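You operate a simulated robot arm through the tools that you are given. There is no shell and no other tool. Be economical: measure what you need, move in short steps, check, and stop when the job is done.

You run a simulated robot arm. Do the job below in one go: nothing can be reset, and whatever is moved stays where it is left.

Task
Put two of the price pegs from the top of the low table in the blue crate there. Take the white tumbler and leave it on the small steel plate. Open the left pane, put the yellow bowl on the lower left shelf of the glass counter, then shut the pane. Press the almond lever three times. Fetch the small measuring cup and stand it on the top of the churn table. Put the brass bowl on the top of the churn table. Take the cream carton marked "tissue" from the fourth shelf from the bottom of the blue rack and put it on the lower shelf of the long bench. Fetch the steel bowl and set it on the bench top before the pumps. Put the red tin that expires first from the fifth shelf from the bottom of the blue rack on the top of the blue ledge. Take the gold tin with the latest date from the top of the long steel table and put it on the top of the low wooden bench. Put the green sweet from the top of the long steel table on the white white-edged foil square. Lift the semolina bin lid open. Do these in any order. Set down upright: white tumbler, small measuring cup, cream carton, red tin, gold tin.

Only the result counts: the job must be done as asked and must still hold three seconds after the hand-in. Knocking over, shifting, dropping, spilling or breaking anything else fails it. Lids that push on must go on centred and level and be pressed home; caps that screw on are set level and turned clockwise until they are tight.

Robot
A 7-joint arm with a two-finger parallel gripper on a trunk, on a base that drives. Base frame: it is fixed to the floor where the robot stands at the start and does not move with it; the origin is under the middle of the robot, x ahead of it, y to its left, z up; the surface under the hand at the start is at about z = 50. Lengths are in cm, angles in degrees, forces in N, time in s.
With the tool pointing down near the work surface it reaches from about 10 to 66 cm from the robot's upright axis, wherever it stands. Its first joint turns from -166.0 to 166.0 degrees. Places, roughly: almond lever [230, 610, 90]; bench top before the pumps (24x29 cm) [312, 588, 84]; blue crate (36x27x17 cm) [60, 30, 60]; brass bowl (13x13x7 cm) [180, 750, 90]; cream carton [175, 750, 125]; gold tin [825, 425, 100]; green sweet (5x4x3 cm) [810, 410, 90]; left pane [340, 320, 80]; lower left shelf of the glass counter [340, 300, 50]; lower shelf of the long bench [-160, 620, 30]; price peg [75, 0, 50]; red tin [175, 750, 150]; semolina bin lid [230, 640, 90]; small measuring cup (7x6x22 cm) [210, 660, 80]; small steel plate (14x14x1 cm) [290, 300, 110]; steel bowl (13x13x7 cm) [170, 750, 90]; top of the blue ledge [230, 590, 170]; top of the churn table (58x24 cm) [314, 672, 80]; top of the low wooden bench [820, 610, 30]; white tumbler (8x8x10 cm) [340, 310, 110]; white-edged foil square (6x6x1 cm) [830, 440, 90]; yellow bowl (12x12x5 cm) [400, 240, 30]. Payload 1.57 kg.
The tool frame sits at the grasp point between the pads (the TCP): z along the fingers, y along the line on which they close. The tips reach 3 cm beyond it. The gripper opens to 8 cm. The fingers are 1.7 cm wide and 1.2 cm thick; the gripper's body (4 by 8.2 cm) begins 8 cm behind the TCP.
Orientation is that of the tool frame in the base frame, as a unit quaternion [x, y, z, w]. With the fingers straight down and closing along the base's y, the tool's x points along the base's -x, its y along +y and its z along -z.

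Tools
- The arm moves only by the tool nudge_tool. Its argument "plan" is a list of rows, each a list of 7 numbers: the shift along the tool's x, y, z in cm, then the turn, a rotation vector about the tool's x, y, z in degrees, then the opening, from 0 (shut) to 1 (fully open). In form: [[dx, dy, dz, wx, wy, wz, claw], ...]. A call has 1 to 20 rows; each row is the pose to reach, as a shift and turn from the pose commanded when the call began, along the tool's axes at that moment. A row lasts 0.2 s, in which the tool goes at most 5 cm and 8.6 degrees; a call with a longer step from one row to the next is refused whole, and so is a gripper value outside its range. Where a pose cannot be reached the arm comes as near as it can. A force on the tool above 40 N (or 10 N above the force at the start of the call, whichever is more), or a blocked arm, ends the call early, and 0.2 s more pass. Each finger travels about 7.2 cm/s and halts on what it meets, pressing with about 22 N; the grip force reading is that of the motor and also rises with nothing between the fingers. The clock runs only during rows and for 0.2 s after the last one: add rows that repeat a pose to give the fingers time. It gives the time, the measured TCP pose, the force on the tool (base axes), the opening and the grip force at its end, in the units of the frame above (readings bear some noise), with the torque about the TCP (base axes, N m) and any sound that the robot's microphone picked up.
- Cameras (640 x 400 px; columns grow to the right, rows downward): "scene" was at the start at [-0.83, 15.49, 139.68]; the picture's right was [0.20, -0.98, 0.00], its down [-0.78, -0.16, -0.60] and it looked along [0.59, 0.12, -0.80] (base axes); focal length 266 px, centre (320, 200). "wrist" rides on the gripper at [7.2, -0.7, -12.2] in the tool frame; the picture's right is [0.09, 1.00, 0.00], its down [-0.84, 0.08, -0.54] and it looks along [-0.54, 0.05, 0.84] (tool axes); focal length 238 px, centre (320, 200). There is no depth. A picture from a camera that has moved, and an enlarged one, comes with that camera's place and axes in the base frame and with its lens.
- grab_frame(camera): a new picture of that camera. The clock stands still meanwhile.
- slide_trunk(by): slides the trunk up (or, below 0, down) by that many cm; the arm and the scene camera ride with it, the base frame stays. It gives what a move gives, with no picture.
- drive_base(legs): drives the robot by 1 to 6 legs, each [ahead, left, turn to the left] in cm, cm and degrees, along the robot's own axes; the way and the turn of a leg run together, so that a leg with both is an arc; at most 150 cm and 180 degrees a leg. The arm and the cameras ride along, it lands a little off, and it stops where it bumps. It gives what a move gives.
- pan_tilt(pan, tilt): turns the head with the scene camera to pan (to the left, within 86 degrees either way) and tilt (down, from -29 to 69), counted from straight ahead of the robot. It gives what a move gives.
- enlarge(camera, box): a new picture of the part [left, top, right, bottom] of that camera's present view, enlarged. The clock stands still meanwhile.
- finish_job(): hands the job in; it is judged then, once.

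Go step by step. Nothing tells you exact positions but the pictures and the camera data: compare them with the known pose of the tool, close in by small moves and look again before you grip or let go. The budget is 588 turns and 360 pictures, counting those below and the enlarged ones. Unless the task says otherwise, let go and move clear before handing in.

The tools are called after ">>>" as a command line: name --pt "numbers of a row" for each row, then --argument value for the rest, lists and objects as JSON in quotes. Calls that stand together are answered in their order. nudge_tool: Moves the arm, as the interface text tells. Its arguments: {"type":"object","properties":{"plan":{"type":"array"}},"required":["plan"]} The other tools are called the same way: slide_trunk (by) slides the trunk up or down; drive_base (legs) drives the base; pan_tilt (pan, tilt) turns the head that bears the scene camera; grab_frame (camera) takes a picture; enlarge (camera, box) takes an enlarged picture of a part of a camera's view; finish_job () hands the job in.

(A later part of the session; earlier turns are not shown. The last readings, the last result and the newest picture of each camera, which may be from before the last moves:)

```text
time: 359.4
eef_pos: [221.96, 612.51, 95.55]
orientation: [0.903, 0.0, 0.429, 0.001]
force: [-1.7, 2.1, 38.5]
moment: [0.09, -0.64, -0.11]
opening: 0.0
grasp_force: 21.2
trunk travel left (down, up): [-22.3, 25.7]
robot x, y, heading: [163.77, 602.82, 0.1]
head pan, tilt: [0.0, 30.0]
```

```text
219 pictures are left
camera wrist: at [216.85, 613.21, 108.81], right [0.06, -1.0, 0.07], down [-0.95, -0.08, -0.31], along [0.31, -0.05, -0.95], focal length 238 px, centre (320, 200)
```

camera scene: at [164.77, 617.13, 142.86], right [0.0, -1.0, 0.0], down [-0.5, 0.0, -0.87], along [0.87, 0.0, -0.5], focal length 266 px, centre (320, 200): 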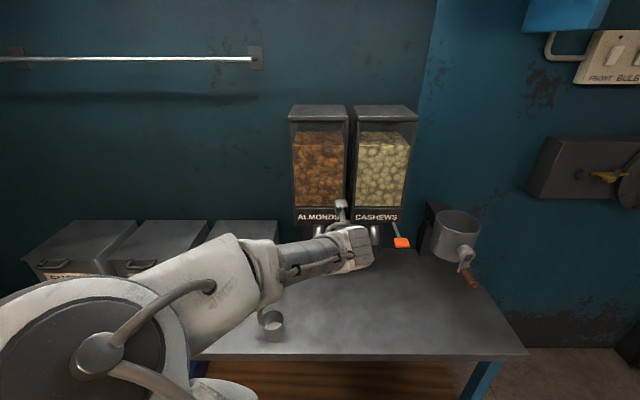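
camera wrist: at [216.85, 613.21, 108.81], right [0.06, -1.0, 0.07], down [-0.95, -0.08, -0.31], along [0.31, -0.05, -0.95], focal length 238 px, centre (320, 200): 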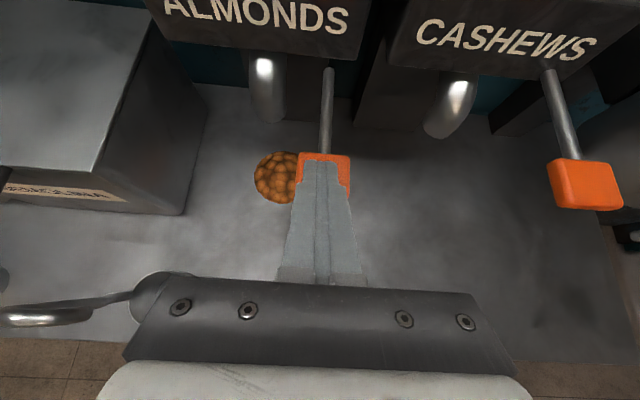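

One dose came out: press 1 counted. Release fully, press again.

>>> nudge_tool --pt "1.54 0 -1.28 0 0 0 0" --pt "3.08 0 -2.56 0 0 0 0" --pt "3.08 0 -2.56 0 0 0 0" --pt "3.08 0 -2.56 0 0 0 0" --pt "3.08 0 -2.56 0 0 0 0"

>>> nudge_tool --pt "-1.54 0 1.28 0 0 0 0" --pt "-2.31 0 1.92 0 0 0 0" --pt "-2.7 0 2.24 0 0 0 0" --pt "-3.08 0 2.56 0 0 0 0"

>>> grab_frame --camera "wrist"

```text
time: 360.6
eef_pos: [221.92, 612.65, 98.83]
orientation: [0.905, 0.003, 0.424, 0.002]
force: [0.6, -0.2, 0.4]
moment: [0.01, 0.02, 0.01]
opening: 0.03
grasp_force: 21.4
trunk travel left (down, up): [-22.3, 25.7]
robot x, y, heading: [163.89, 603.26, 0.4]
head pan, tilt: [0.0, 30.0]
```

```text
time: 361.6
eef_pos: [221.75, 612.59, 95.6]
orientation: [0.903, 0.0, 0.429, 0.001]
force: [-1.1, 1.8, 33.2]
moment: [0.03, -0.59, 0.27]
opening: 0.0
grasp_force: 21.3
trunk travel left (down, up): [-22.3, 25.7]
robot x, y, heading: [163.62, 603.36, 0.1]
head pan, tilt: [0.0, 30.0]
```

```text
218 pictures are left
camera wrist: at [216.87, 613.2, 108.83], right [0.06, -1.0, 0.07], down [-0.95, -0.08, -0.31], along [0.31, -0.05, -0.95], focal length 238 px, centre (320, 200)
```

wrist: 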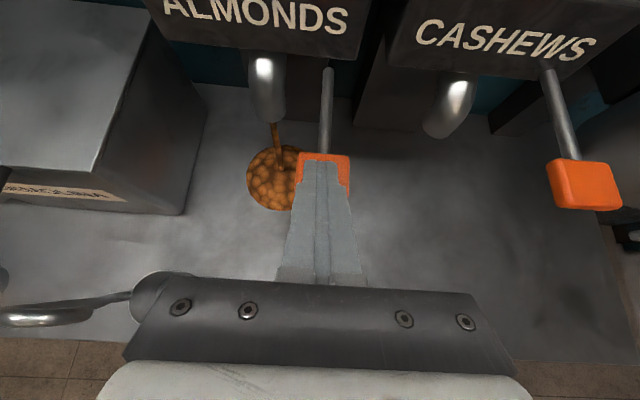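

Second dose flowing. Release and press the third time.

>>> nudge_tool --pt "1.54 0 -1.28 0 0 0 0" --pt "3.08 0 -2.56 0 0 0 0" --pt "3.08 0 -2.56 0 0 0 0" --pt "3.08 0 -2.56 0 0 0 0" --pt "3.08 0 -2.56 0 0 0 0"

>>> nudge_tool --pt "-1.54 0 1.28 0 0 0 0" --pt "-2.31 0 1.92 0 0 0 0" --pt "-2.7 0 2.24 0 0 0 0" --pt "-3.08 0 2.56 0 0 0 0"

>>> grab_frame --camera "wrist"

```text
time: 362.8
eef_pos: [221.93, 612.61, 98.83]
orientation: [0.905, 0.002, 0.425, 0.002]
force: [-0.4, -0.1, 0.2]
moment: [0.0, 0.01, -0.01]
opening: 0.02
grasp_force: 21.2
trunk travel left (down, up): [-22.3, 25.7]
robot x, y, heading: [163.91, 603.34, 0.2]
head pan, tilt: [0.0, 30.0]
```

```text
time: 363.8
eef_pos: [221.93, 612.58, 95.46]
orientation: [0.903, 0.001, 0.429, 0.001]
force: [-3.3, 3.0, 36.4]
moment: [0.06, -0.55, 0.32]
opening: 0.0
grasp_force: 21.2
trunk travel left (down, up): [-22.3, 25.7]
robot x, y, heading: [164.05, 602.67, 0.0]
head pan, tilt: [0.0, 30.0]
```

```text
217 pictures are left
camera wrist: at [216.9, 613.25, 108.82], right [0.06, -1.0, 0.07], down [-0.95, -0.08, -0.31], along [0.31, -0.05, -0.95], focal length 238 px, centre (320, 200)
```

wrist: 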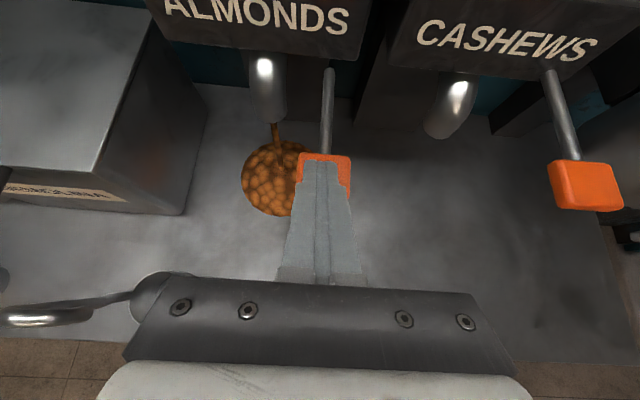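

Three presses done. Lift off and retract the hand.

>>> nudge_tool --pt "1.54 0 -1.28 0 0 0 0" --pt "3.5 0 -3 0 0 0 0" --pt "4.5 0 -5.5 0 0 0 0" --pt "4 0 -9.5 0 0 0 0" --pt "3 0 -13.5 0 0 0 0" --pt "2 0 -17.5 0 0 0 0" --pt "1 0 -21.5 0 0 0 0"

>>> grab_frame --camera "wrist"

>>> grab_frame --camera "scene"

```text
time: 365.4
eef_pos: [208.5, 600.5, 108.22]
orientation: [0.897, -0.123, 0.418, 0.074]
force: [0.7, -0.1, -1.0]
moment: [-0.02, -0.02, -0.03]
opening: 0.01
grasp_force: 21.6
trunk travel left (down, up): [-22.3, 25.7]
robot x, y, heading: [163.41, 603.23, 0.2]
head pan, tilt: [0.0, 30.0]
stopped in row 7: the arm was blocked; the commanded pose is now the measured one
```

```text
216 pictures are left
camera wrist: at [204.3, 602.9, 121.49], right [-0.22, -0.97, 0.1], down [-0.94, 0.19, -0.29], along [0.27, -0.16, -0.95], focal length 238 px, centre (320, 200)
```

wrist: 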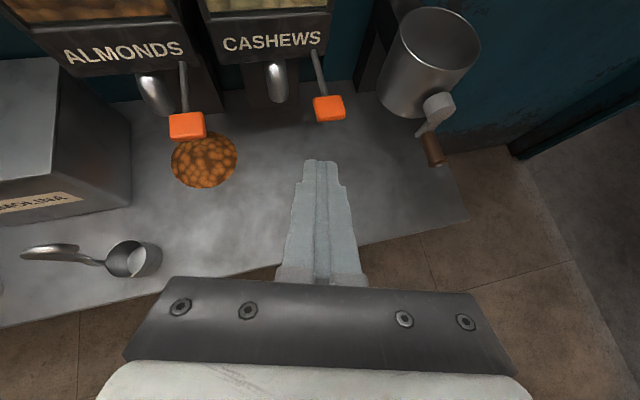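

```text
215 pictures are left
camera scene: at [164.59, 618.7, 142.5], right [0.17, -0.98, 0.0], down [-0.53, -0.09, -0.85], along [0.83, 0.15, -0.53], focal length 266 px, centre (320, 200)
```

scene: 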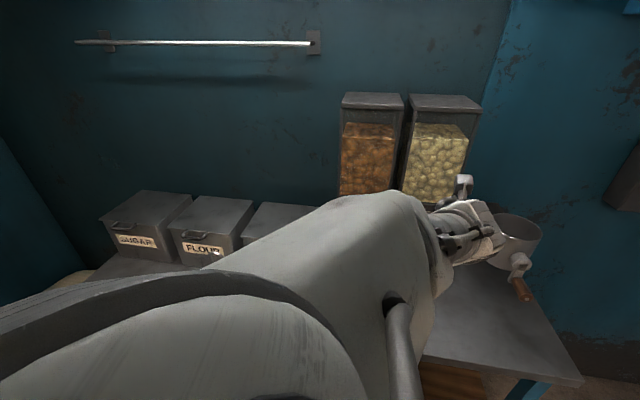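

The elbow nudged the head again; back away and line up left of the semolina bin so the hand works to my right.

>>> drive_base --legs '[[-35, 0, 0], [0, 52, 0]]'

>>> nudge_tool --pt "2.5 1.5 2.5 0 0 0 0" --pt "5 3 5 0 0 0 0" --pt "7.5 4.5 7.5 0 0 0 0"

>>> pan_tilt --pan 0 --tilt 30

>>> grab_frame --camera "scene"

```text
time: 372.2
eef_pos: [172.7, 652.39, 108.28]
orientation: [0.897, -0.121, 0.419, 0.074]
force: [-0.3, 0.8, 0.1]
moment: [-0.01, 0.01, 0.0]
opening: 0.0
grasp_force: 21.6
trunk travel left (down, up): [-22.3, 25.7]
robot x, y, heading: [127.74, 654.96, 0.5]
head pan, tilt: [0.0, 30.0]
```

```text
time: 373.0
eef_pos: [181.59, 645.34, 109.23]
orientation: [0.897, -0.122, 0.419, 0.074]
force: [0.2, 0.1, 0.7]
moment: [0.02, 0.03, 0.02]
opening: 0.0
grasp_force: 21.4
trunk travel left (down, up): [-22.3, 25.7]
robot x, y, heading: [128.12, 655.09, 0.2]
head pan, tilt: [0.0, 30.0]
```

```text
time: 373.6
eef_pos: [181.49, 645.28, 109.27]
orientation: [0.897, -0.122, 0.419, 0.075]
force: [0.3, -0.1, -1.3]
moment: [-0.02, -0.01, 0.02]
opening: 0.03
grasp_force: 21.7
trunk travel left (down, up): [-22.3, 25.7]
robot x, y, heading: [128.13, 655.1, 0.4]
head pan, tilt: [0.0, 30.0]
```

```text
214 pictures are left
camera scene: at [128.84, 668.91, 142.86], right [0.01, -1.0, 0.0], down [-0.5, 0.0, -0.87], along [0.87, 0.01, -0.5], focal length 266 px, centre (320, 200)
```

scene: 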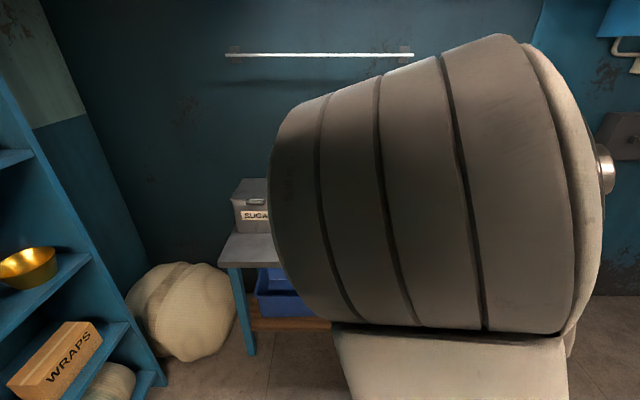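

Straighten the tool and point it nearly horizontally forward while extending it.

>>> nudge_tool --pt "1.9 -0.8 2.2 3.1 5.9 -1.1 0" --pt "3.7 -1.7 4.4 6.3 11.9 -2.1 0" --pt "5.6 -2.5 6.6 9.4 17.8 -3.2 0" --pt "7.4 -3.4 8.8 12.6 23.8 -4.2 0" --pt "9.3 -4.2 11 15.7 29.7 -5.3 0" --pt "9.3 -4.2 11 15.7 29.7 -5.3 0"

>>> grab_frame --camera "scene"

>>> grab_frame --camera "wrist"

```text
time: 375.0
eef_pos: [196.64, 645.17, 109.47]
orientation: [0.764, 0.001, 0.645, 0.0]
force: [-0.7, 0.6, -0.1]
moment: [0.01, -0.03, 0.0]
opening: 0.02
grasp_force: 21.3
trunk travel left (down, up): [-22.3, 25.7]
robot x, y, heading: [128.1, 655.05, 0.6]
head pan, tilt: [0.0, 30.0]
```

```text
213 pictures are left
camera scene: at [128.86, 668.91, 142.85], right [0.01, -1.0, 0.0], down [-0.5, 0.0, -0.87], along [0.87, 0.01, -0.5], focal length 266 px, centre (320, 200)
```

scene: 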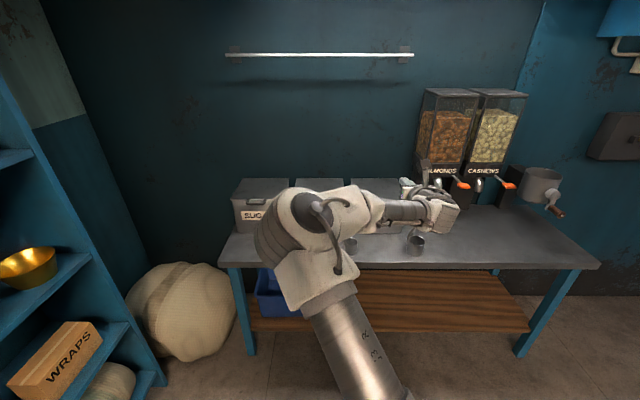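

```text
212 pictures are left
camera wrist: at [185.87, 645.77, 118.75], right [0.02, -1.0, 0.09], down [-0.68, -0.08, -0.73], along [0.74, -0.05, -0.68], focal length 238 px, centre (320, 200)
```

wrist: 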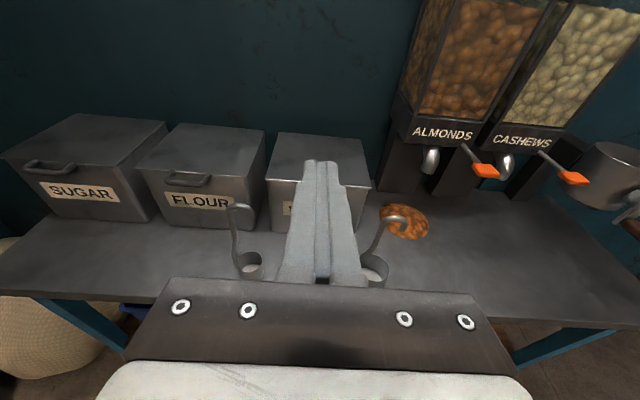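

Ladle handles stand at y≈631 and 656, so the hand fits between at y≈643.5. Lower it in front of the counter to handle height.

>>> nudge_tool --pt "-4 0.6 0.7 0 0 0 0" --pt "-8 1.2 1.4 0 0 0 0" --pt "-12 1.8 2.1 0 0 0 0" --pt "-16 1.8 2.8 0 0 0 0" --pt "-20 1.8 3.5 0 0 0 0" --pt "-24.3 1.8 4.3 0 0 0 0" --pt "-24.3 1.8 4.3 0 0 0 0"

>>> grab_frame --camera "wrist"

```text
time: 376.6
eef_pos: [196.66, 643.45, 84.53]
orientation: [0.765, 0.0, 0.644, 0.0]
force: [0.7, 0.0, -0.1]
moment: [0.02, 0.01, 0.0]
opening: 0.0
grasp_force: 21.6
trunk travel left (down, up): [-22.3, 25.7]
robot x, y, heading: [127.85, 654.71, 0.4]
head pan, tilt: [0.0, 30.0]
```

```text
211 pictures are left
camera wrist: at [185.78, 644.07, 93.83], right [0.02, -1.0, 0.09], down [-0.68, -0.08, -0.73], along [0.74, -0.05, -0.68], focal length 238 px, centre (320, 200)
```

wrist: 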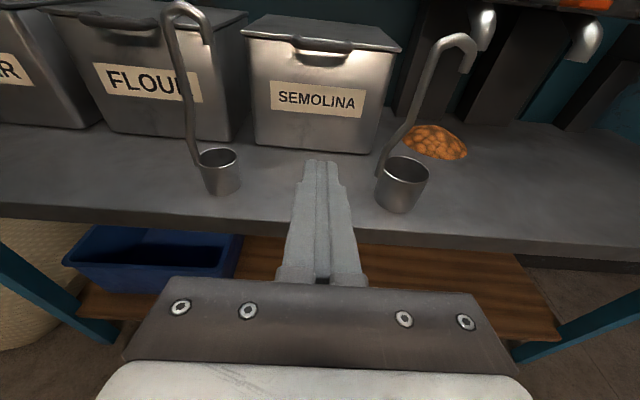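

Clear view; handle bar at about (220, 643.5, 87). Drive ahead 14.

>>> drive_base --legs '[[14, 0, -0.4]]'

>>> grab_frame --camera "wrist"

```text
time: 378.2
eef_pos: [210.45, 642.86, 84.72]
orientation: [0.765, -0.003, 0.644, 0.003]
force: [-0.8, 0.4, -0.7]
moment: [0.01, 0.02, 0.0]
opening: 0.0
grasp_force: 21.3
trunk travel left (down, up): [-22.3, 25.7]
robot x, y, heading: [141.95, 654.94, -0.3]
head pan, tilt: [0.0, 30.0]
```

```text
210 pictures are left
camera wrist: at [199.74, 643.63, 93.87], right [0.01, -1.0, 0.09], down [-0.68, -0.07, -0.73], along [0.73, -0.06, -0.68], focal length 238 px, centre (320, 200)
```

wrist: 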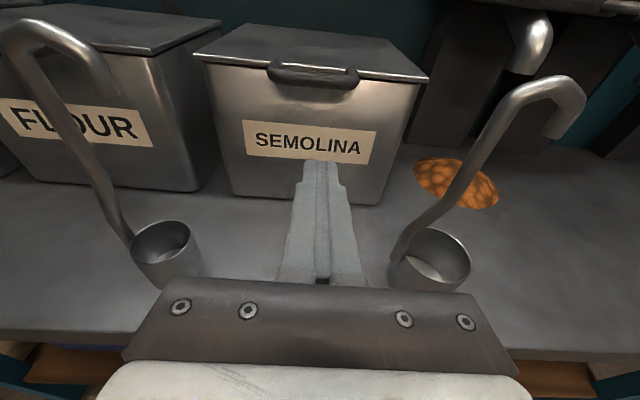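

>>> nudge_tool --pt "-1.2 -0.5 1 0 0 0 0" --pt "-0.9 -0.5 4 0 0 0 0" --pt "-0.4 -0.5 7 0 0 0 0" --pt "0.2 -0.5 10 0 0 0 0" --pt "0.2 -0.5 10 0 0 0 0"

>>> grab_frame --camera "wrist"

>>> grab_frame --camera "scene"

```text
time: 379.4
eef_pos: [220.45, 643.41, 83.02]
orientation: [0.765, -0.002, 0.644, 0.002]
force: [-0.1, -0.3, -0.9]
moment: [-0.01, -0.01, 0.0]
opening: 0.03
grasp_force: 21.1
trunk travel left (down, up): [-22.3, 25.7]
robot x, y, heading: [141.98, 655.33, -0.1]
head pan, tilt: [0.0, 30.0]
```

```text
209 pictures are left
camera wrist: at [209.61, 644.1, 92.29], right [0.01, -1.0, 0.09], down [-0.68, -0.07, -0.73], along [0.73, -0.06, -0.68], focal length 238 px, centre (320, 200)
```

wrist: 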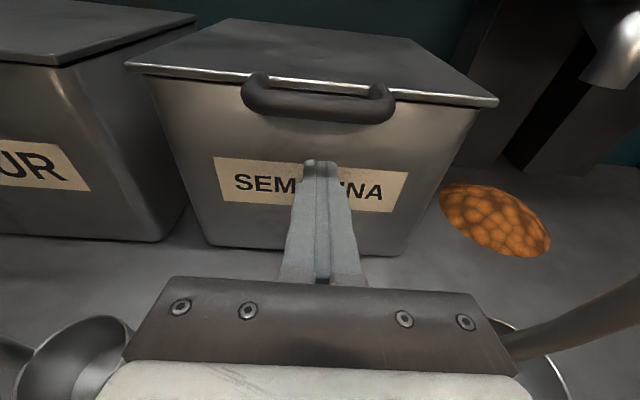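

```text
208 pictures are left
camera scene: at [143.02, 668.93, 142.86], right [0.0, -1.0, 0.0], down [-0.5, 0.0, -0.87], along [0.87, 0.0, -0.5], focal length 266 px, centre (320, 200)
```

scene: 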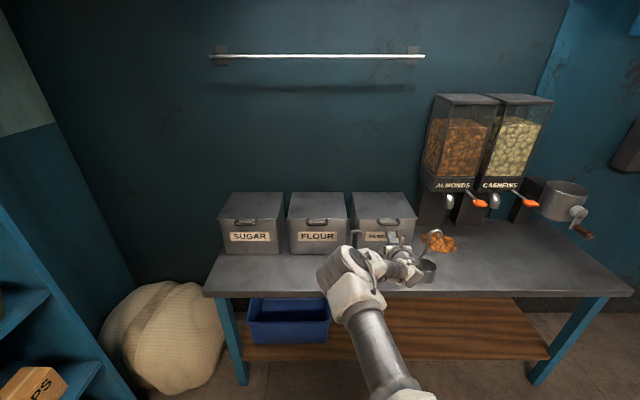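

Advance 2 cm further under the handle, then start lifting.

>>> nudge_tool --pt "0.1 0 0.7 0 0 0 0" --pt "0.2 0 1.3 0 0 0 0" --pt "0.35 0 2 0 0 0 0"

>>> enlarge --camera "wrist" --box '[200, 60, 440, 260]'

```text
time: 380.2
eef_pos: [221.76, 643.24, 82.96]
orientation: [0.766, -0.002, 0.643, 0.003]
force: [-29.0, 4.2, 12.1]
moment: [-0.08, -0.46, 0.18]
opening: 0.0
grasp_force: 20.9
trunk travel left (down, up): [-22.3, 25.7]
robot x, y, heading: [142.0, 654.68, -0.1]
head pan, tilt: [0.0, 30.0]
stopped in row 3: the force on the tool passed its limit at 57 N (the readings are from after the stop); the commanded pose is now the measured one
```

```text
2.00 times, centred on (320, 160) of wrist
camera zoom: at [211.01, 644.05, 92.32], right [0.01, -1.0, 0.09], down [-0.68, -0.07, -0.73], along [0.73, -0.06, -0.68], focal length 477 px, centre (320, 280)
```

zoom: 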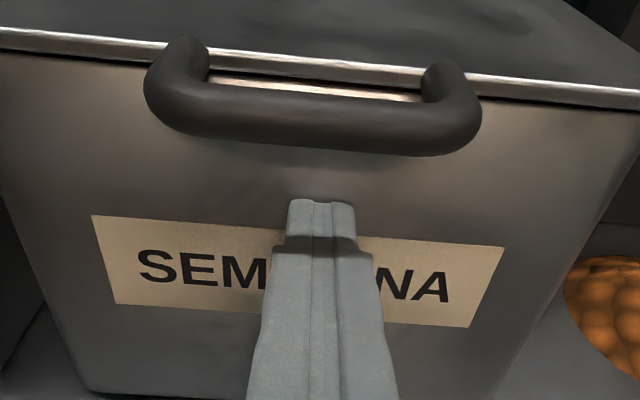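

I touched the bin's face at tip x≈224.8. Back off 0.8 and lift under the handle.

>>> nudge_tool --pt "-0.14 0 -0.8 0 0 0 0" --pt "0.85 0 -0.97 0 0 0 0" --pt "1.83 0 -1.15 0 0 0 0" --pt "2.8 0 -1.3 0 0 0 0" --pt "3.8 0 -1.5 0 0 0 0"

>>> grab_frame --camera "wrist"

>>> enlarge --camera "scene" --box '[280, 170, 480, 310]'

```text
time: 381.4
eef_pos: [221.0, 643.21, 86.62]
orientation: [0.768, -0.003, 0.64, 0.003]
force: [0.4, 0.6, -1.7]
moment: [-0.02, -0.02, 0.01]
opening: 0.0
grasp_force: 21.0
trunk travel left (down, up): [-22.3, 25.7]
robot x, y, heading: [142.3, 654.91, -0.4]
head pan, tilt: [0.0, 30.0]
```

```text
206 pictures are left
camera wrist: at [210.43, 644.02, 95.96], right [0.01, -1.0, 0.09], down [-0.68, -0.07, -0.73], along [0.73, -0.06, -0.68], focal length 238 px, centre (320, 200)
```

wrist: 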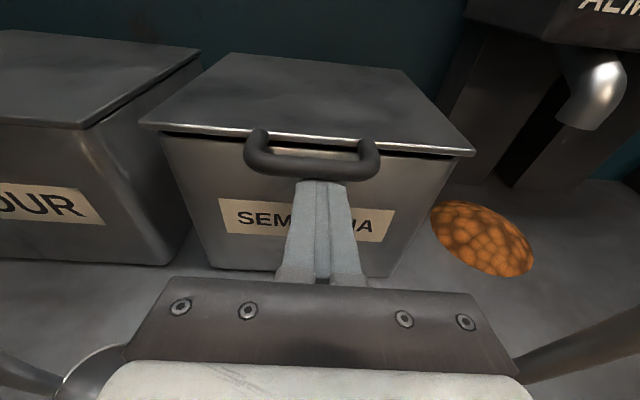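

```text
2.86 times, centred on (380, 240) of scene
camera zoom: at [142.97, 668.94, 142.85], right [0.0, -1.0, 0.0], down [-0.5, 0.0, -0.87], along [0.87, 0.0, -0.5], focal length 762 px, centre (149, 86)
```

zoom: 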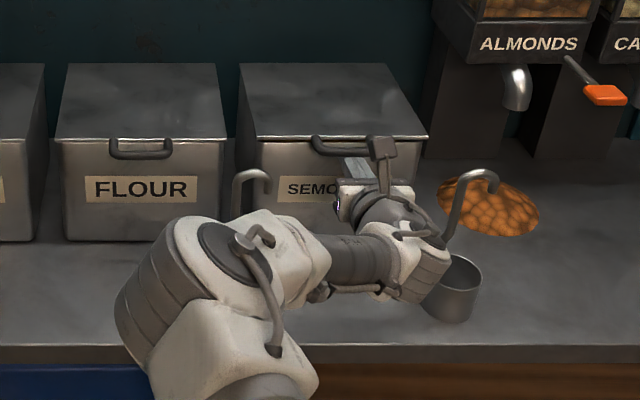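

The lid is starting to lift. Continue along the arc.

>>> nudge_tool --pt "1.5 0 0 0 0 0 0" --pt "3.04 0 0 0 0 0 0" --pt "5 0 -0.3 0 0 0 0" --pt "7 0 -0.4 0 0 0 0" --pt "9 0 -0.5 0 0 0 0" --pt "11.3 0 -0.2 0 0 0 0" --pt "13.6 0 0.2 0 0 0 0"

>>> grab_frame --camera "wrist"

>>> enlarge --camera "scene" --box '[280, 130, 480, 310]'

```text
time: 383.0
eef_pos: [223.95, 643.2, 100.12]
orientation: [0.768, -0.003, 0.64, 0.003]
force: [-0.8, 0.3, -2.3]
moment: [0.01, 0.05, 0.0]
opening: 0.0
grasp_force: 21.9
trunk travel left (down, up): [-22.3, 25.7]
robot x, y, heading: [141.99, 655.14, -0.3]
head pan, tilt: [0.0, 30.0]
```

```text
204 pictures are left
camera wrist: at [213.13, 643.99, 109.43], right [0.01, -1.0, 0.09], down [-0.68, -0.07, -0.73], along [0.73, -0.06, -0.68], focal length 238 px, centre (320, 200)
```

wrist: 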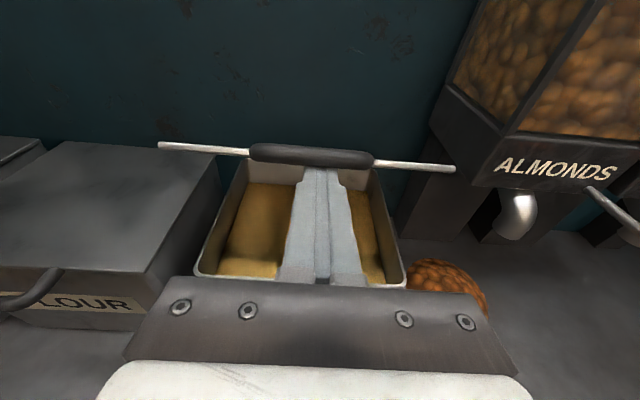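

```text
2.22 times, centred on (380, 220) of scene
camera zoom: at [142.96, 668.95, 142.86], right [0.0, -1.0, 0.0], down [-0.5, 0.0, -0.87], along [0.87, 0.0, -0.5], focal length 592 px, centre (187, 156)
```

zoom: 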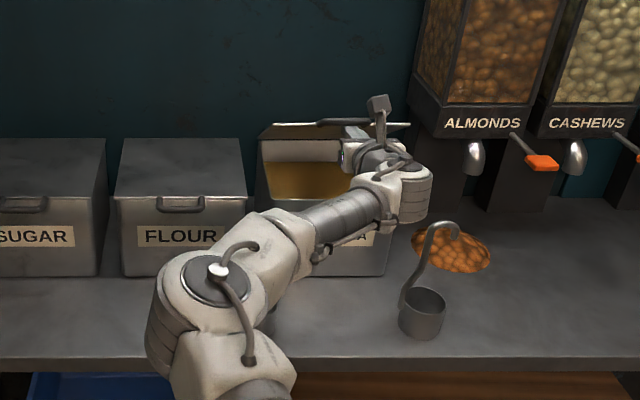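

Lid at about 45°. Raise further with the arm, then drive forward to push it back past vertical.

>>> nudge_tool --pt "1.7 0 1 0 0 0 0" --pt "3.3 0 2 0 0 0 0" --pt "4.6 0 3.6 0 0 0 0" --pt "5.9 0 5.2 0 0 0 0"

>>> drive_base --legs '[[10, 0, 0]]'

>>> grab_frame --camera "wrist"

>>> enlarge --camera "scene" --box '[280, 130, 480, 310]'

```text
time: 384.0
eef_pos: [229.9, 643.33, 105.31]
orientation: [0.767, -0.004, 0.642, 0.003]
force: [-8.6, 1.9, 9.7]
moment: [0.03, -0.21, 0.13]
opening: 0.02
grasp_force: 21.5
trunk travel left (down, up): [-22.3, 25.7]
robot x, y, heading: [141.92, 654.92, -0.1]
head pan, tilt: [0.0, 30.0]
```

```text
time: 385.3
eef_pos: [239.82, 642.99, 104.94]
orientation: [0.767, -0.004, 0.641, 0.004]
force: [-0.3, 0.2, 0.1]
moment: [-0.01, -0.02, -0.02]
opening: 0.01
grasp_force: 21.2
trunk travel left (down, up): [-22.3, 25.7]
robot x, y, heading: [151.83, 655.0, -0.2]
head pan, tilt: [0.0, 30.0]
```

```text
202 pictures are left
camera wrist: at [229.09, 643.72, 114.21], right [0.01, -1.0, 0.09], down [-0.68, -0.07, -0.73], along [0.73, -0.06, -0.68], focal length 238 px, centre (320, 200)
```

wrist: 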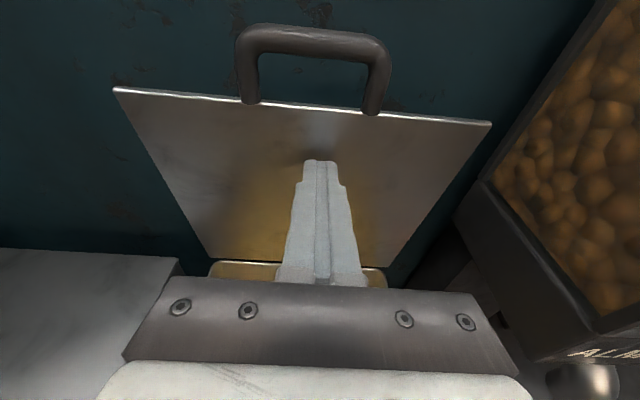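

```text
2.22 times, centred on (380, 220) of scene
camera zoom: at [152.87, 668.92, 142.85], right [0.0, -1.0, 0.0], down [-0.5, 0.0, -0.87], along [0.87, 0.0, -0.5], focal length 592 px, centre (187, 156)
```

zoom: 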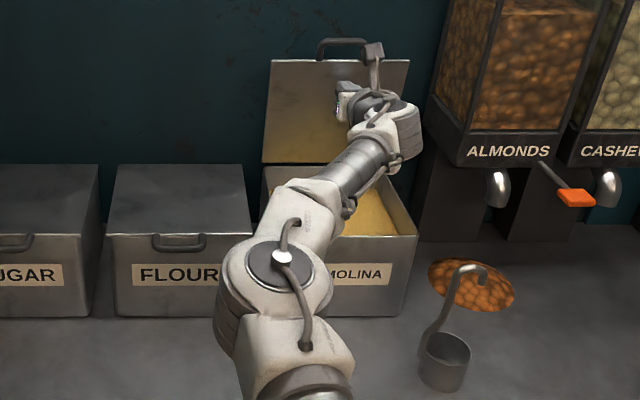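

Nearly vertical. Push a little further until it leans back.

>>> drive_base --legs '[[5, 0, 0]]'

>>> grab_frame --camera "wrist"

```text
time: 386.4
eef_pos: [244.52, 643.0, 104.92]
orientation: [0.769, -0.002, 0.639, 0.002]
force: [-12.6, 2.0, 2.1]
moment: [0.04, -0.11, 0.07]
opening: 0.0
grasp_force: 21.1
trunk travel left (down, up): [-22.3, 25.7]
robot x, y, heading: [156.66, 654.94, -0.4]
head pan, tilt: [0.0, 30.0]
stopped in leg 1: the force on the tool passed its limit at 58 N (the readings are from after the stop); the commanded pose is now the measured one
```

```text
200 pictures are left
camera wrist: at [233.85, 643.7, 114.2], right [0.01, -1.0, 0.09], down [-0.69, -0.07, -0.72], along [0.73, -0.06, -0.68], focal length 238 px, centre (320, 200)
```

wrist: 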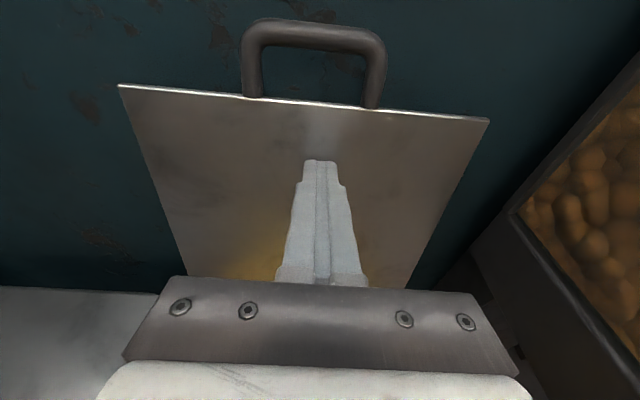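

End stop reached. Back off and see whether the lid stays.

>>> drive_base --legs '[[-12, 0, 0]]'

>>> grab_frame --camera "wrist"

```text
time: 387.9
eef_pos: [232.88, 643.11, 104.74]
orientation: [0.769, -0.003, 0.639, 0.002]
force: [-0.2, 0.1, 0.0]
moment: [0.0, -0.03, 0.03]
opening: 0.02
grasp_force: 21.1
trunk travel left (down, up): [-22.3, 25.7]
robot x, y, heading: [144.9, 654.95, -0.2]
head pan, tilt: [0.0, 30.0]
```

```text
199 pictures are left
camera wrist: at [222.15, 643.74, 114.06], right [0.01, -1.0, 0.09], down [-0.69, -0.07, -0.72], along [0.73, -0.06, -0.68], focal length 238 px, centre (320, 200)
```

wrist: 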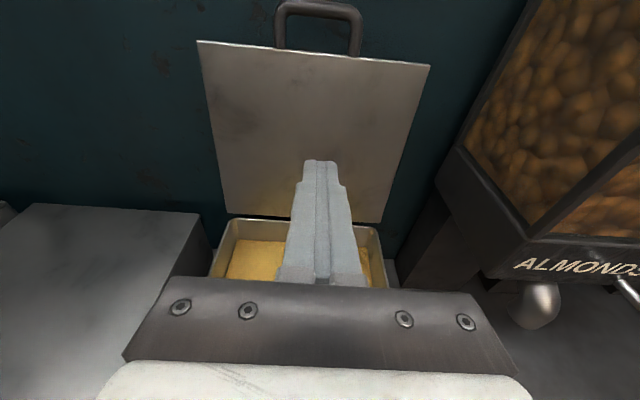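

The lid stays open. Now the rack: back off, retract the arm and turn to face it.

>>> drive_base --legs '[[-40, 0, 0]]'

>>> nudge_tool --pt "0 1 -4.5 0 -6 0 0" --pt "0 2 -9 0 -12 0 0" --pt "0 3 -13.5 0 -18 0 0" --pt "0 4 -18 0 -24 0 0" --pt "0 5 -22.5 0 -30 0 0" --pt "0 5 -27 0 -30 0 0" --pt "0 5 -30 0 -30 0 0"

>>> drive_base --legs '[[0, 0, 90]]'

>>> pan_tilt --pan -40 --tilt 5

>>> grab_frame --camera "scene"

```text
time: 391.1
eef_pos: [192.36, 643.18, 104.62]
orientation: [0.769, -0.004, 0.639, 0.003]
force: [0.1, -1.1, 0.2]
moment: [0.03, 0.02, -0.01]
opening: 0.01
grasp_force: 21.6
trunk travel left (down, up): [-22.3, 25.7]
robot x, y, heading: [104.55, 654.99, 0.1]
head pan, tilt: [0.0, 30.0]
```

```text
time: 392.7
eef_pos: [163.02, 638.22, 110.2]
orientation: [0.909, -0.003, 0.417, 0.002]
force: [0.2, -0.6, 0.2]
moment: [0.0, 0.0, -0.01]
opening: 0.03
grasp_force: 21.2
trunk travel left (down, up): [-22.3, 25.7]
robot x, y, heading: [104.67, 655.02, -0.3]
head pan, tilt: [0.0, 30.0]
```

```text
time: 398.2
eef_pos: [120.47, 713.86, 110.26]
orientation: [0.642, 0.643, 0.295, -0.295]
force: [0.2, 0.2, -0.1]
moment: [-0.01, 0.02, -0.02]
opening: 0.0
grasp_force: 20.9
trunk travel left (down, up): [-22.3, 25.7]
robot x, y, heading: [104.81, 654.94, 90.6]
head pan, tilt: [0.0, 30.0]
```

```text
time: 399.3
eef_pos: [120.49, 713.86, 110.19]
orientation: [0.642, 0.643, 0.295, -0.295]
force: [0.2, 0.1, 0.1]
moment: [0.01, 0.0, -0.02]
opening: 0.0
grasp_force: 21.4
trunk travel left (down, up): [-22.3, 25.7]
robot x, y, heading: [104.51, 655.03, 90.3]
head pan, tilt: [-40.0, 5.0]
```

```text
198 pictures are left
camera scene: at [96.27, 654.02, 146.89], right [0.77, -0.64, 0.0], down [-0.06, -0.07, -1.0], along [0.63, 0.77, -0.09], focal length 266 px, centre (320, 200)
```

scene: 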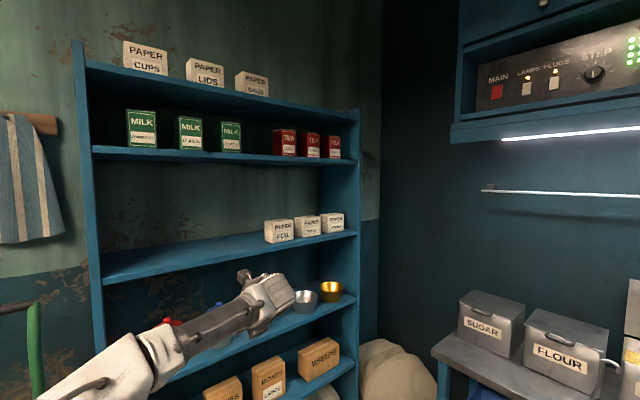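

>>> enlarge --camera "scene" --box '[255, 115, 365, 175]'

>>> enlarge --camera "scene" --box '[255, 200, 365, 260]'

```text
5.82 times, centred on (310, 145) of scene
camera zoom: at [96.27, 654.02, 146.89], right [0.77, -0.64, 0.0], down [-0.06, -0.07, -1.0], along [0.63, 0.77, -0.09], focal length 1551 px, centre (378, 520)
```

zoom: 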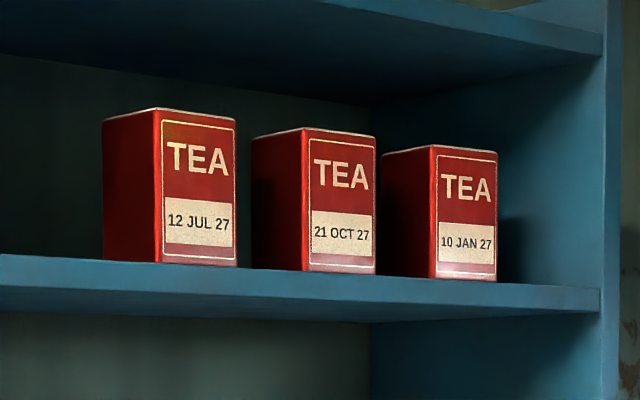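

```text
5.82 times, centred on (310, 230) of scene
camera zoom: at [96.27, 654.02, 146.89], right [0.77, -0.64, 0.0], down [-0.06, -0.07, -1.0], along [0.63, 0.77, -0.09], focal length 1551 px, centre (378, 26)
```

zoom: 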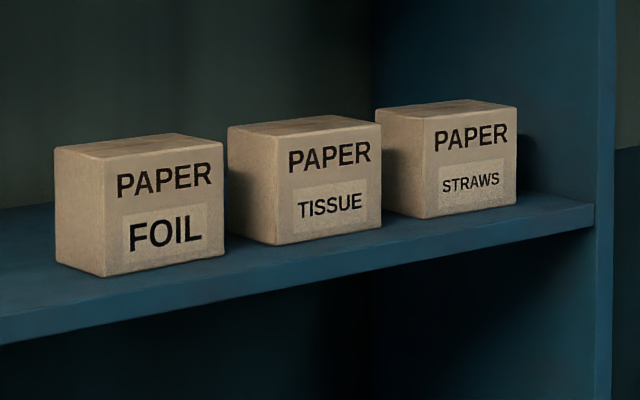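

The tin expiring first is the right one (10 JAN 27); the tissue carton is the middle one. Move right in front of them.

>>> drive_base --legs '[[0, -58, -0.4]]'

>>> slide_trunk --by 25

>>> pan_tilt --pan -10 --tilt 15

>>> grab_frame --camera "scene"

```text
time: 404.2
eef_pos: [179.61, 713.84, 110.3]
orientation: [0.644, 0.64, 0.297, -0.294]
force: [-0.2, -0.1, 0.1]
moment: [-0.01, 0.01, 0.02]
opening: 0.01
grasp_force: 21.8
trunk travel left (down, up): [-22.3, 25.7]
robot x, y, heading: [163.0, 655.31, 89.9]
head pan, tilt: [-40.0, 5.0]
```

```text
time: 406.7
eef_pos: [179.63, 713.89, 135.21]
orientation: [0.645, 0.641, 0.296, -0.294]
force: [-0.7, 0.0, -0.2]
moment: [0.03, 0.02, -0.04]
opening: 0.0
grasp_force: 21.3
trunk travel left (down, up): [-47.3, 0.7]
robot x, y, heading: [162.78, 655.6, 89.9]
head pan, tilt: [-40.0, 5.0]
```

```text
time: 407.7
eef_pos: [179.7, 713.91, 135.25]
orientation: [0.644, 0.641, 0.296, -0.294]
force: [-0.6, 0.1, -0.2]
moment: [0.02, -0.02, 0.02]
opening: 0.01
grasp_force: 21.2
trunk travel left (down, up): [-47.3, 0.7]
robot x, y, heading: [162.91, 655.25, 89.9]
head pan, tilt: [-10.0, 15.0]
```

```text
195 pictures are left
camera scene: at [150.51, 656.45, 170.28], right [0.98, -0.18, 0.0], down [-0.05, -0.25, -0.97], along [0.17, 0.95, -0.26], focal length 266 px, centre (320, 200)
```

scene: 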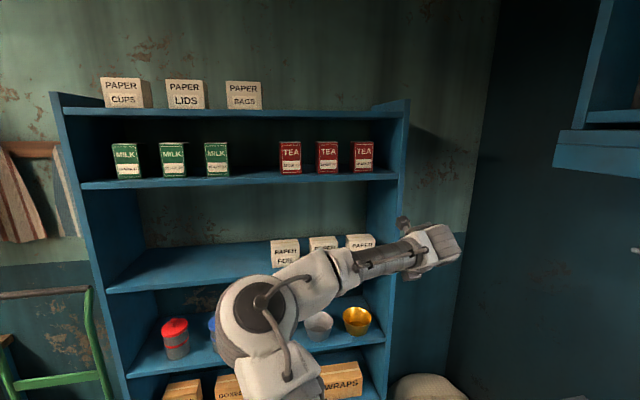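

Tin at about (184.9, 754), shelf z≈155, tin 7.4 wide, 11 high. Point the tool horizontally at tin height.

>>> nudge_tool --pt "4 0.8 -1.9 0 6.3 0 0.3" --pt "8 1.7 -3.8 0 12.7 0 0.6" --pt "12 2.6 -5.8 0 19 0 1" --pt "16 3.5 -7.7 0 25.3 0 1" --pt "20 4.4 -9.6 0 31.7 0 1" --pt "23.4 5.2 -11.5 0 38 0 1" --pt "23.4 5.2 -11.5 0 38 0 1"

>>> grab_frame --camera "wrist"

>>> grab_frame --camera "scene"

```text
time: 409.3
eef_pos: [184.9, 720.29, 160.54]
orientation: [0.512, 0.509, 0.491, -0.487]
force: [0.1, 0.4, 1.3]
moment: [0.01, 0.01, 0.01]
opening: 7.99
grasp_force: 0.1
trunk travel left (down, up): [-47.3, 0.7]
robot x, y, heading: [163.12, 655.57, 90.0]
head pan, tilt: [-10.0, 15.0]
```

```text
194 pictures are left
camera wrist: at [184.07, 708.47, 168.3], right [1.0, 0.0, 0.09], down [0.07, -0.58, -0.81], along [0.06, 0.82, -0.58], focal length 238 px, centre (320, 200)
```

wrist: 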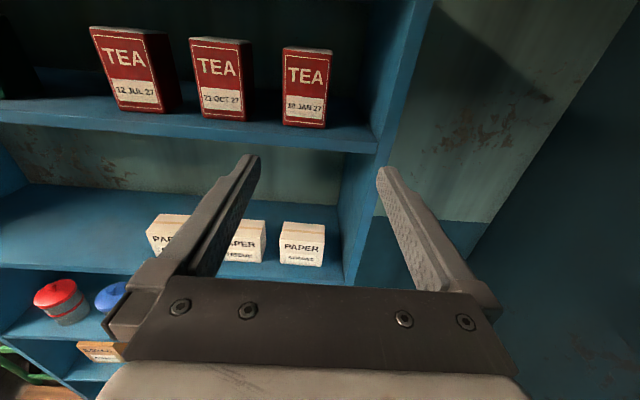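

```text
193 pictures are left
camera scene: at [150.51, 656.45, 170.28], right [0.98, -0.18, 0.0], down [-0.05, -0.25, -0.97], along [0.17, 0.95, -0.26], focal length 266 px, centre (320, 200)
```

scene: 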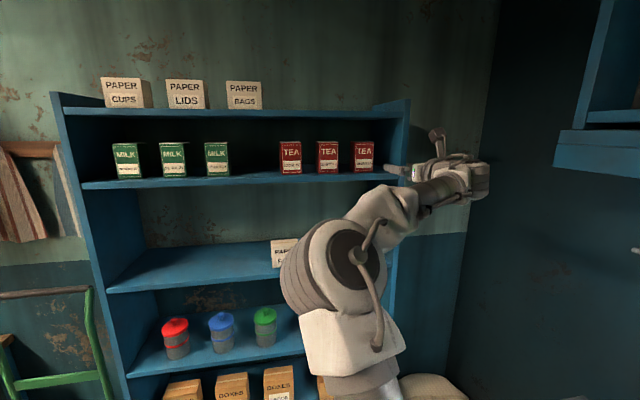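

Tin front face at y≈748.3, centre x≈182.9. Drive ahead 20 and recheck.

>>> drive_base --legs '[[20, 0, 0]]'

>>> nudge_tool --pt "0 -1 0 0 0 0 1" --pt "0 -2 0 0 0 0 1" --pt "0 -2 0 0 0 0 1"

>>> grab_frame --camera "wrist"

```text
time: 411.2
eef_pos: [185.13, 740.69, 160.53]
orientation: [0.513, 0.508, 0.491, -0.487]
force: [0.6, 0.7, 0.6]
moment: [0.0, -0.02, -0.01]
opening: 7.98
grasp_force: 0.1
trunk travel left (down, up): [-47.3, 0.7]
robot x, y, heading: [163.11, 675.65, 89.6]
head pan, tilt: [-10.0, 15.0]
```

```text
time: 412.0
eef_pos: [183.19, 740.62, 160.64]
orientation: [0.513, 0.509, 0.491, -0.486]
force: [-0.2, -0.3, -0.6]
moment: [0.02, -0.01, 0.03]
opening: 8.0
grasp_force: 0.0
trunk travel left (down, up): [-47.3, 0.7]
robot x, y, heading: [162.96, 675.6, 89.9]
head pan, tilt: [-10.0, 15.0]
```

```text
192 pictures are left
camera wrist: at [182.29, 728.78, 168.29], right [1.0, -0.01, 0.09], down [0.07, -0.58, -0.81], along [0.06, 0.82, -0.58], focal length 238 px, centre (320, 200)
```

wrist: 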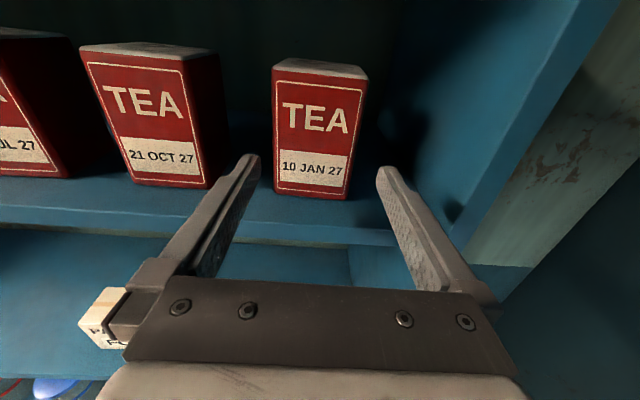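

Centred. Advance around the tin.

>>> nudge_tool --pt "0 -0.25 2.5 0 0 0 1" --pt "0 -0.25 5 0 0 0 1" --pt "0 -0.25 7 0 0 0 1" --pt "0 -0.25 9.5 0 0 0 1" --pt "0 -0.25 9.5 0 0 0 1"

>>> grab_frame --camera "wrist"

```text
time: 413.2
eef_pos: [183.15, 750.04, 160.0]
orientation: [0.513, 0.508, 0.492, -0.486]
force: [0.4, -0.4, 0.0]
moment: [0.02, -0.02, 0.01]
opening: 8.0
grasp_force: 0.0
trunk travel left (down, up): [-47.3, 0.7]
robot x, y, heading: [163.09, 675.45, 89.7]
head pan, tilt: [-10.0, 15.0]
```

```text
191 pictures are left
camera wrist: at [182.25, 738.16, 167.8], right [1.0, -0.01, 0.09], down [0.07, -0.58, -0.81], along [0.06, 0.82, -0.58], focal length 238 px, centre (320, 200)
```

wrist: 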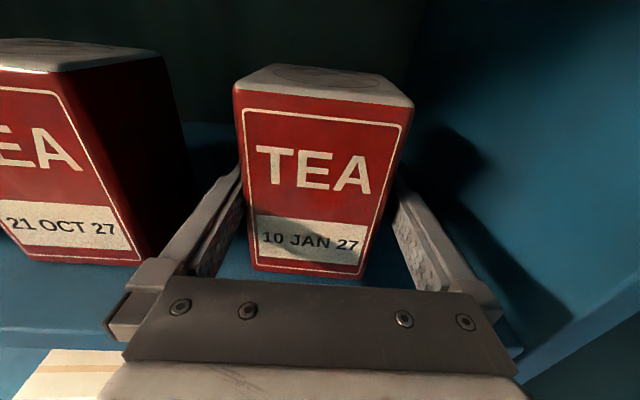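

Straddling. Close.

>>> nudge_tool --pt "0 0 0.5 0 0 0 0.92" --pt "0 0 0.5 0 0 0 0.85" --pt "0 0 0.5 0 0 0 0.75" --pt "0 0 0.5 0 0 0 0.6" --pt "0 0 0.5 0 0 0 0.6"

>>> nudge_tool --pt "0.5 0 0 0 0 0 0.6" --pt "1.5 0 0 0 0 0 0.6" --pt "2 0 0 0 0 0 0.6"

>>> grab_frame --camera "wrist"

```text
time: 414.4
eef_pos: [183.01, 750.5, 160.15]
orientation: [0.513, 0.508, 0.492, -0.487]
force: [2.0, 0.6, 4.0]
moment: [0.09, 0.05, -0.05]
opening: 7.18
grasp_force: 22.1
trunk travel left (down, up): [-47.3, 0.7]
robot x, y, heading: [163.47, 675.55, 89.6]
head pan, tilt: [-10.0, 15.0]
```

```text
time: 415.2
eef_pos: [182.99, 750.57, 160.16]
orientation: [0.513, 0.508, 0.491, -0.486]
force: [2.7, 1.9, 4.5]
moment: [0.12, 0.05, -0.1]
opening: 7.17
grasp_force: 22.3
out of reach, approached as far as the arm can: row 1, 2, 3
trunk travel left (down, up): [-47.3, 0.7]
robot x, y, heading: [162.75, 675.73, 89.7]
head pan, tilt: [-10.0, 15.0]
```

```text
190 pictures are left
camera wrist: at [182.11, 738.58, 167.86], right [1.0, -0.01, 0.09], down [0.07, -0.58, -0.81], along [0.06, 0.82, -0.58], focal length 238 px, centre (320, 200)
```

wrist: 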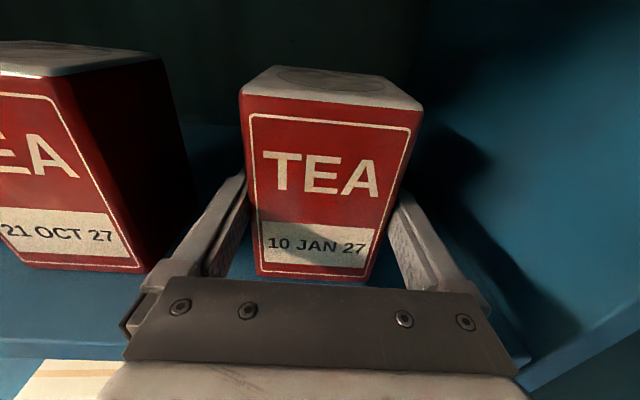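

At reach limit vertically; use the last trunk travel to lift clear, then back out.

>>> slide_trunk --by 0.6

>>> grab_frame --camera "wrist"

```text
time: 415.8
eef_pos: [182.82, 750.49, 160.5]
orientation: [0.514, 0.509, 0.491, -0.486]
force: [0.1, 0.5, -2.1]
moment: [-0.04, -0.01, 0.02]
opening: 7.18
grasp_force: 21.7
trunk travel left (down, up): [-47.9, 0.1]
robot x, y, heading: [162.62, 675.22, 90.1]
head pan, tilt: [-10.0, 15.0]
```

```text
189 pictures are left
camera wrist: at [182.05, 738.69, 168.35], right [1.0, 0.0, 0.09], down [0.07, -0.58, -0.81], along [0.06, 0.81, -0.58], focal length 238 px, centre (320, 200)
```

wrist: 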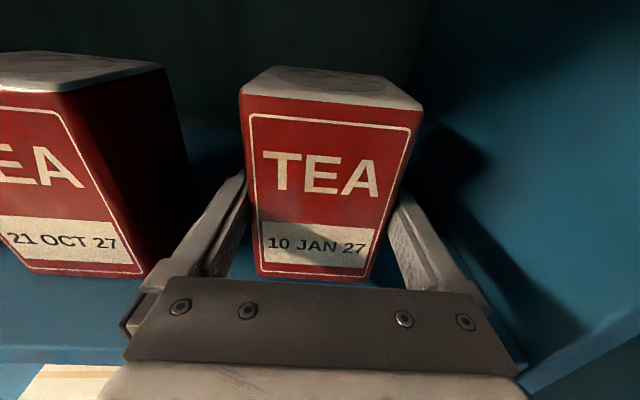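

Lifted. Back out.

>>> drive_base --legs '[[-25, 0, 0]]'

>>> grab_frame --camera "wrist"

>>> pan_tilt --pan -75 --tilt 0

>>> grab_frame --camera "scene"

```text
time: 418.0
eef_pos: [182.81, 725.62, 160.63]
orientation: [0.513, 0.509, 0.491, -0.487]
force: [0.0, 0.0, -2.0]
moment: [-0.04, 0.0, 0.02]
opening: 7.15
grasp_force: 21.8
trunk travel left (down, up): [-47.9, 0.1]
robot x, y, heading: [162.81, 650.4, 89.8]
head pan, tilt: [-10.0, 15.0]
```

```text
188 pictures are left
camera wrist: at [181.93, 713.71, 168.42], right [1.0, 0.0, 0.09], down [0.07, -0.58, -0.81], along [0.06, 0.81, -0.58], focal length 238 px, centre (320, 200)
```

wrist: 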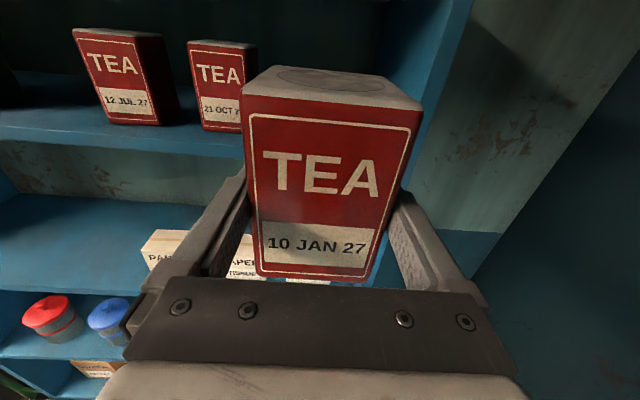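

```text
time: 419.4
eef_pos: [182.71, 725.68, 160.63]
orientation: [0.514, 0.509, 0.491, -0.485]
force: [-0.4, -0.4, -2.5]
moment: [-0.04, 0.03, -0.01]
opening: 7.19
grasp_force: 22.2
trunk travel left (down, up): [-47.9, 0.1]
robot x, y, heading: [163.04, 650.62, 89.9]
head pan, tilt: [-75.0, 0.0]
```

```text
187 pictures are left
camera scene: at [157.51, 645.01, 173.29], right [0.26, -0.97, 0.0], down [0.0, 0.0, -1.0], along [0.97, 0.26, 0.0], focal length 266 px, centre (320, 200)
```

scene: 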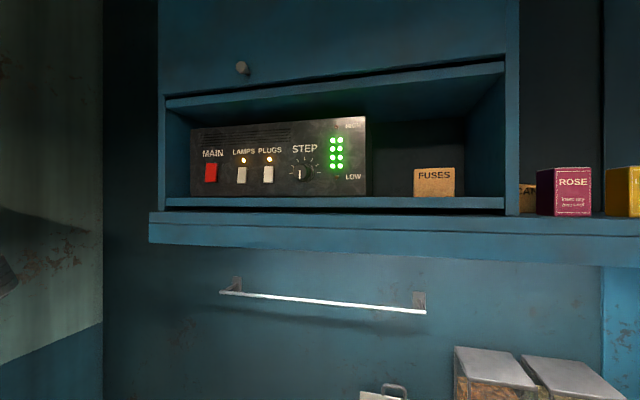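

The ledge's open top lies right of the cabinet, where ROSE and another box stand. Move west, turn to face it and look.

>>> drive_base --legs '[[0, 80, 0], [0, 0, -90], [0, -25, 0]]'

>>> pan_tilt --pan -15 --tilt 3

>>> grab_frame --camera "scene"

```text
time: 432.9
eef_pos: [158.37, 606.81, 160.64]
orientation: [0.723, -0.001, 0.691, 0.001]
force: [0.5, 0.3, -3.1]
moment: [-0.03, 0.03, 0.03]
opening: 7.18
grasp_force: 22.2
trunk travel left (down, up): [-47.9, 0.1]
robot x, y, heading: [83.66, 626.32, 0.1]
head pan, tilt: [-75.0, 0.0]
```

```text
time: 434.2
eef_pos: [158.38, 606.91, 160.66]
orientation: [0.723, -0.001, 0.691, 0.002]
force: [-0.3, -0.5, -2.3]
moment: [-0.03, 0.01, 0.01]
opening: 7.17
grasp_force: 22.3
trunk travel left (down, up): [-47.9, 0.1]
robot x, y, heading: [83.63, 626.23, 0.0]
head pan, tilt: [-15.0, 3.0]
```

```text
186 pictures are left
camera scene: at [84.07, 637.93, 172.82], right [-0.26, -0.97, 0.0], down [-0.05, 0.01, -1.0], along [0.96, -0.26, -0.05], focal length 266 px, centre (320, 200)
```

scene: 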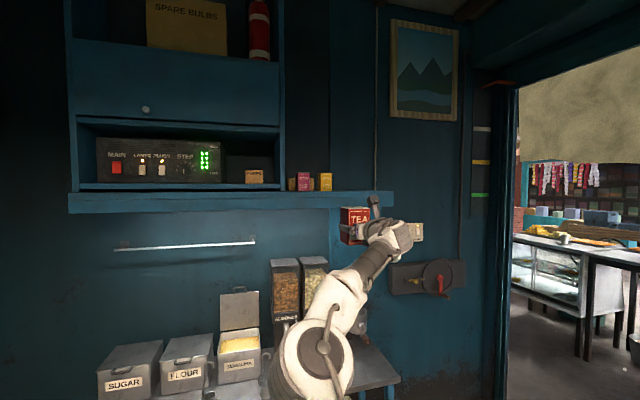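

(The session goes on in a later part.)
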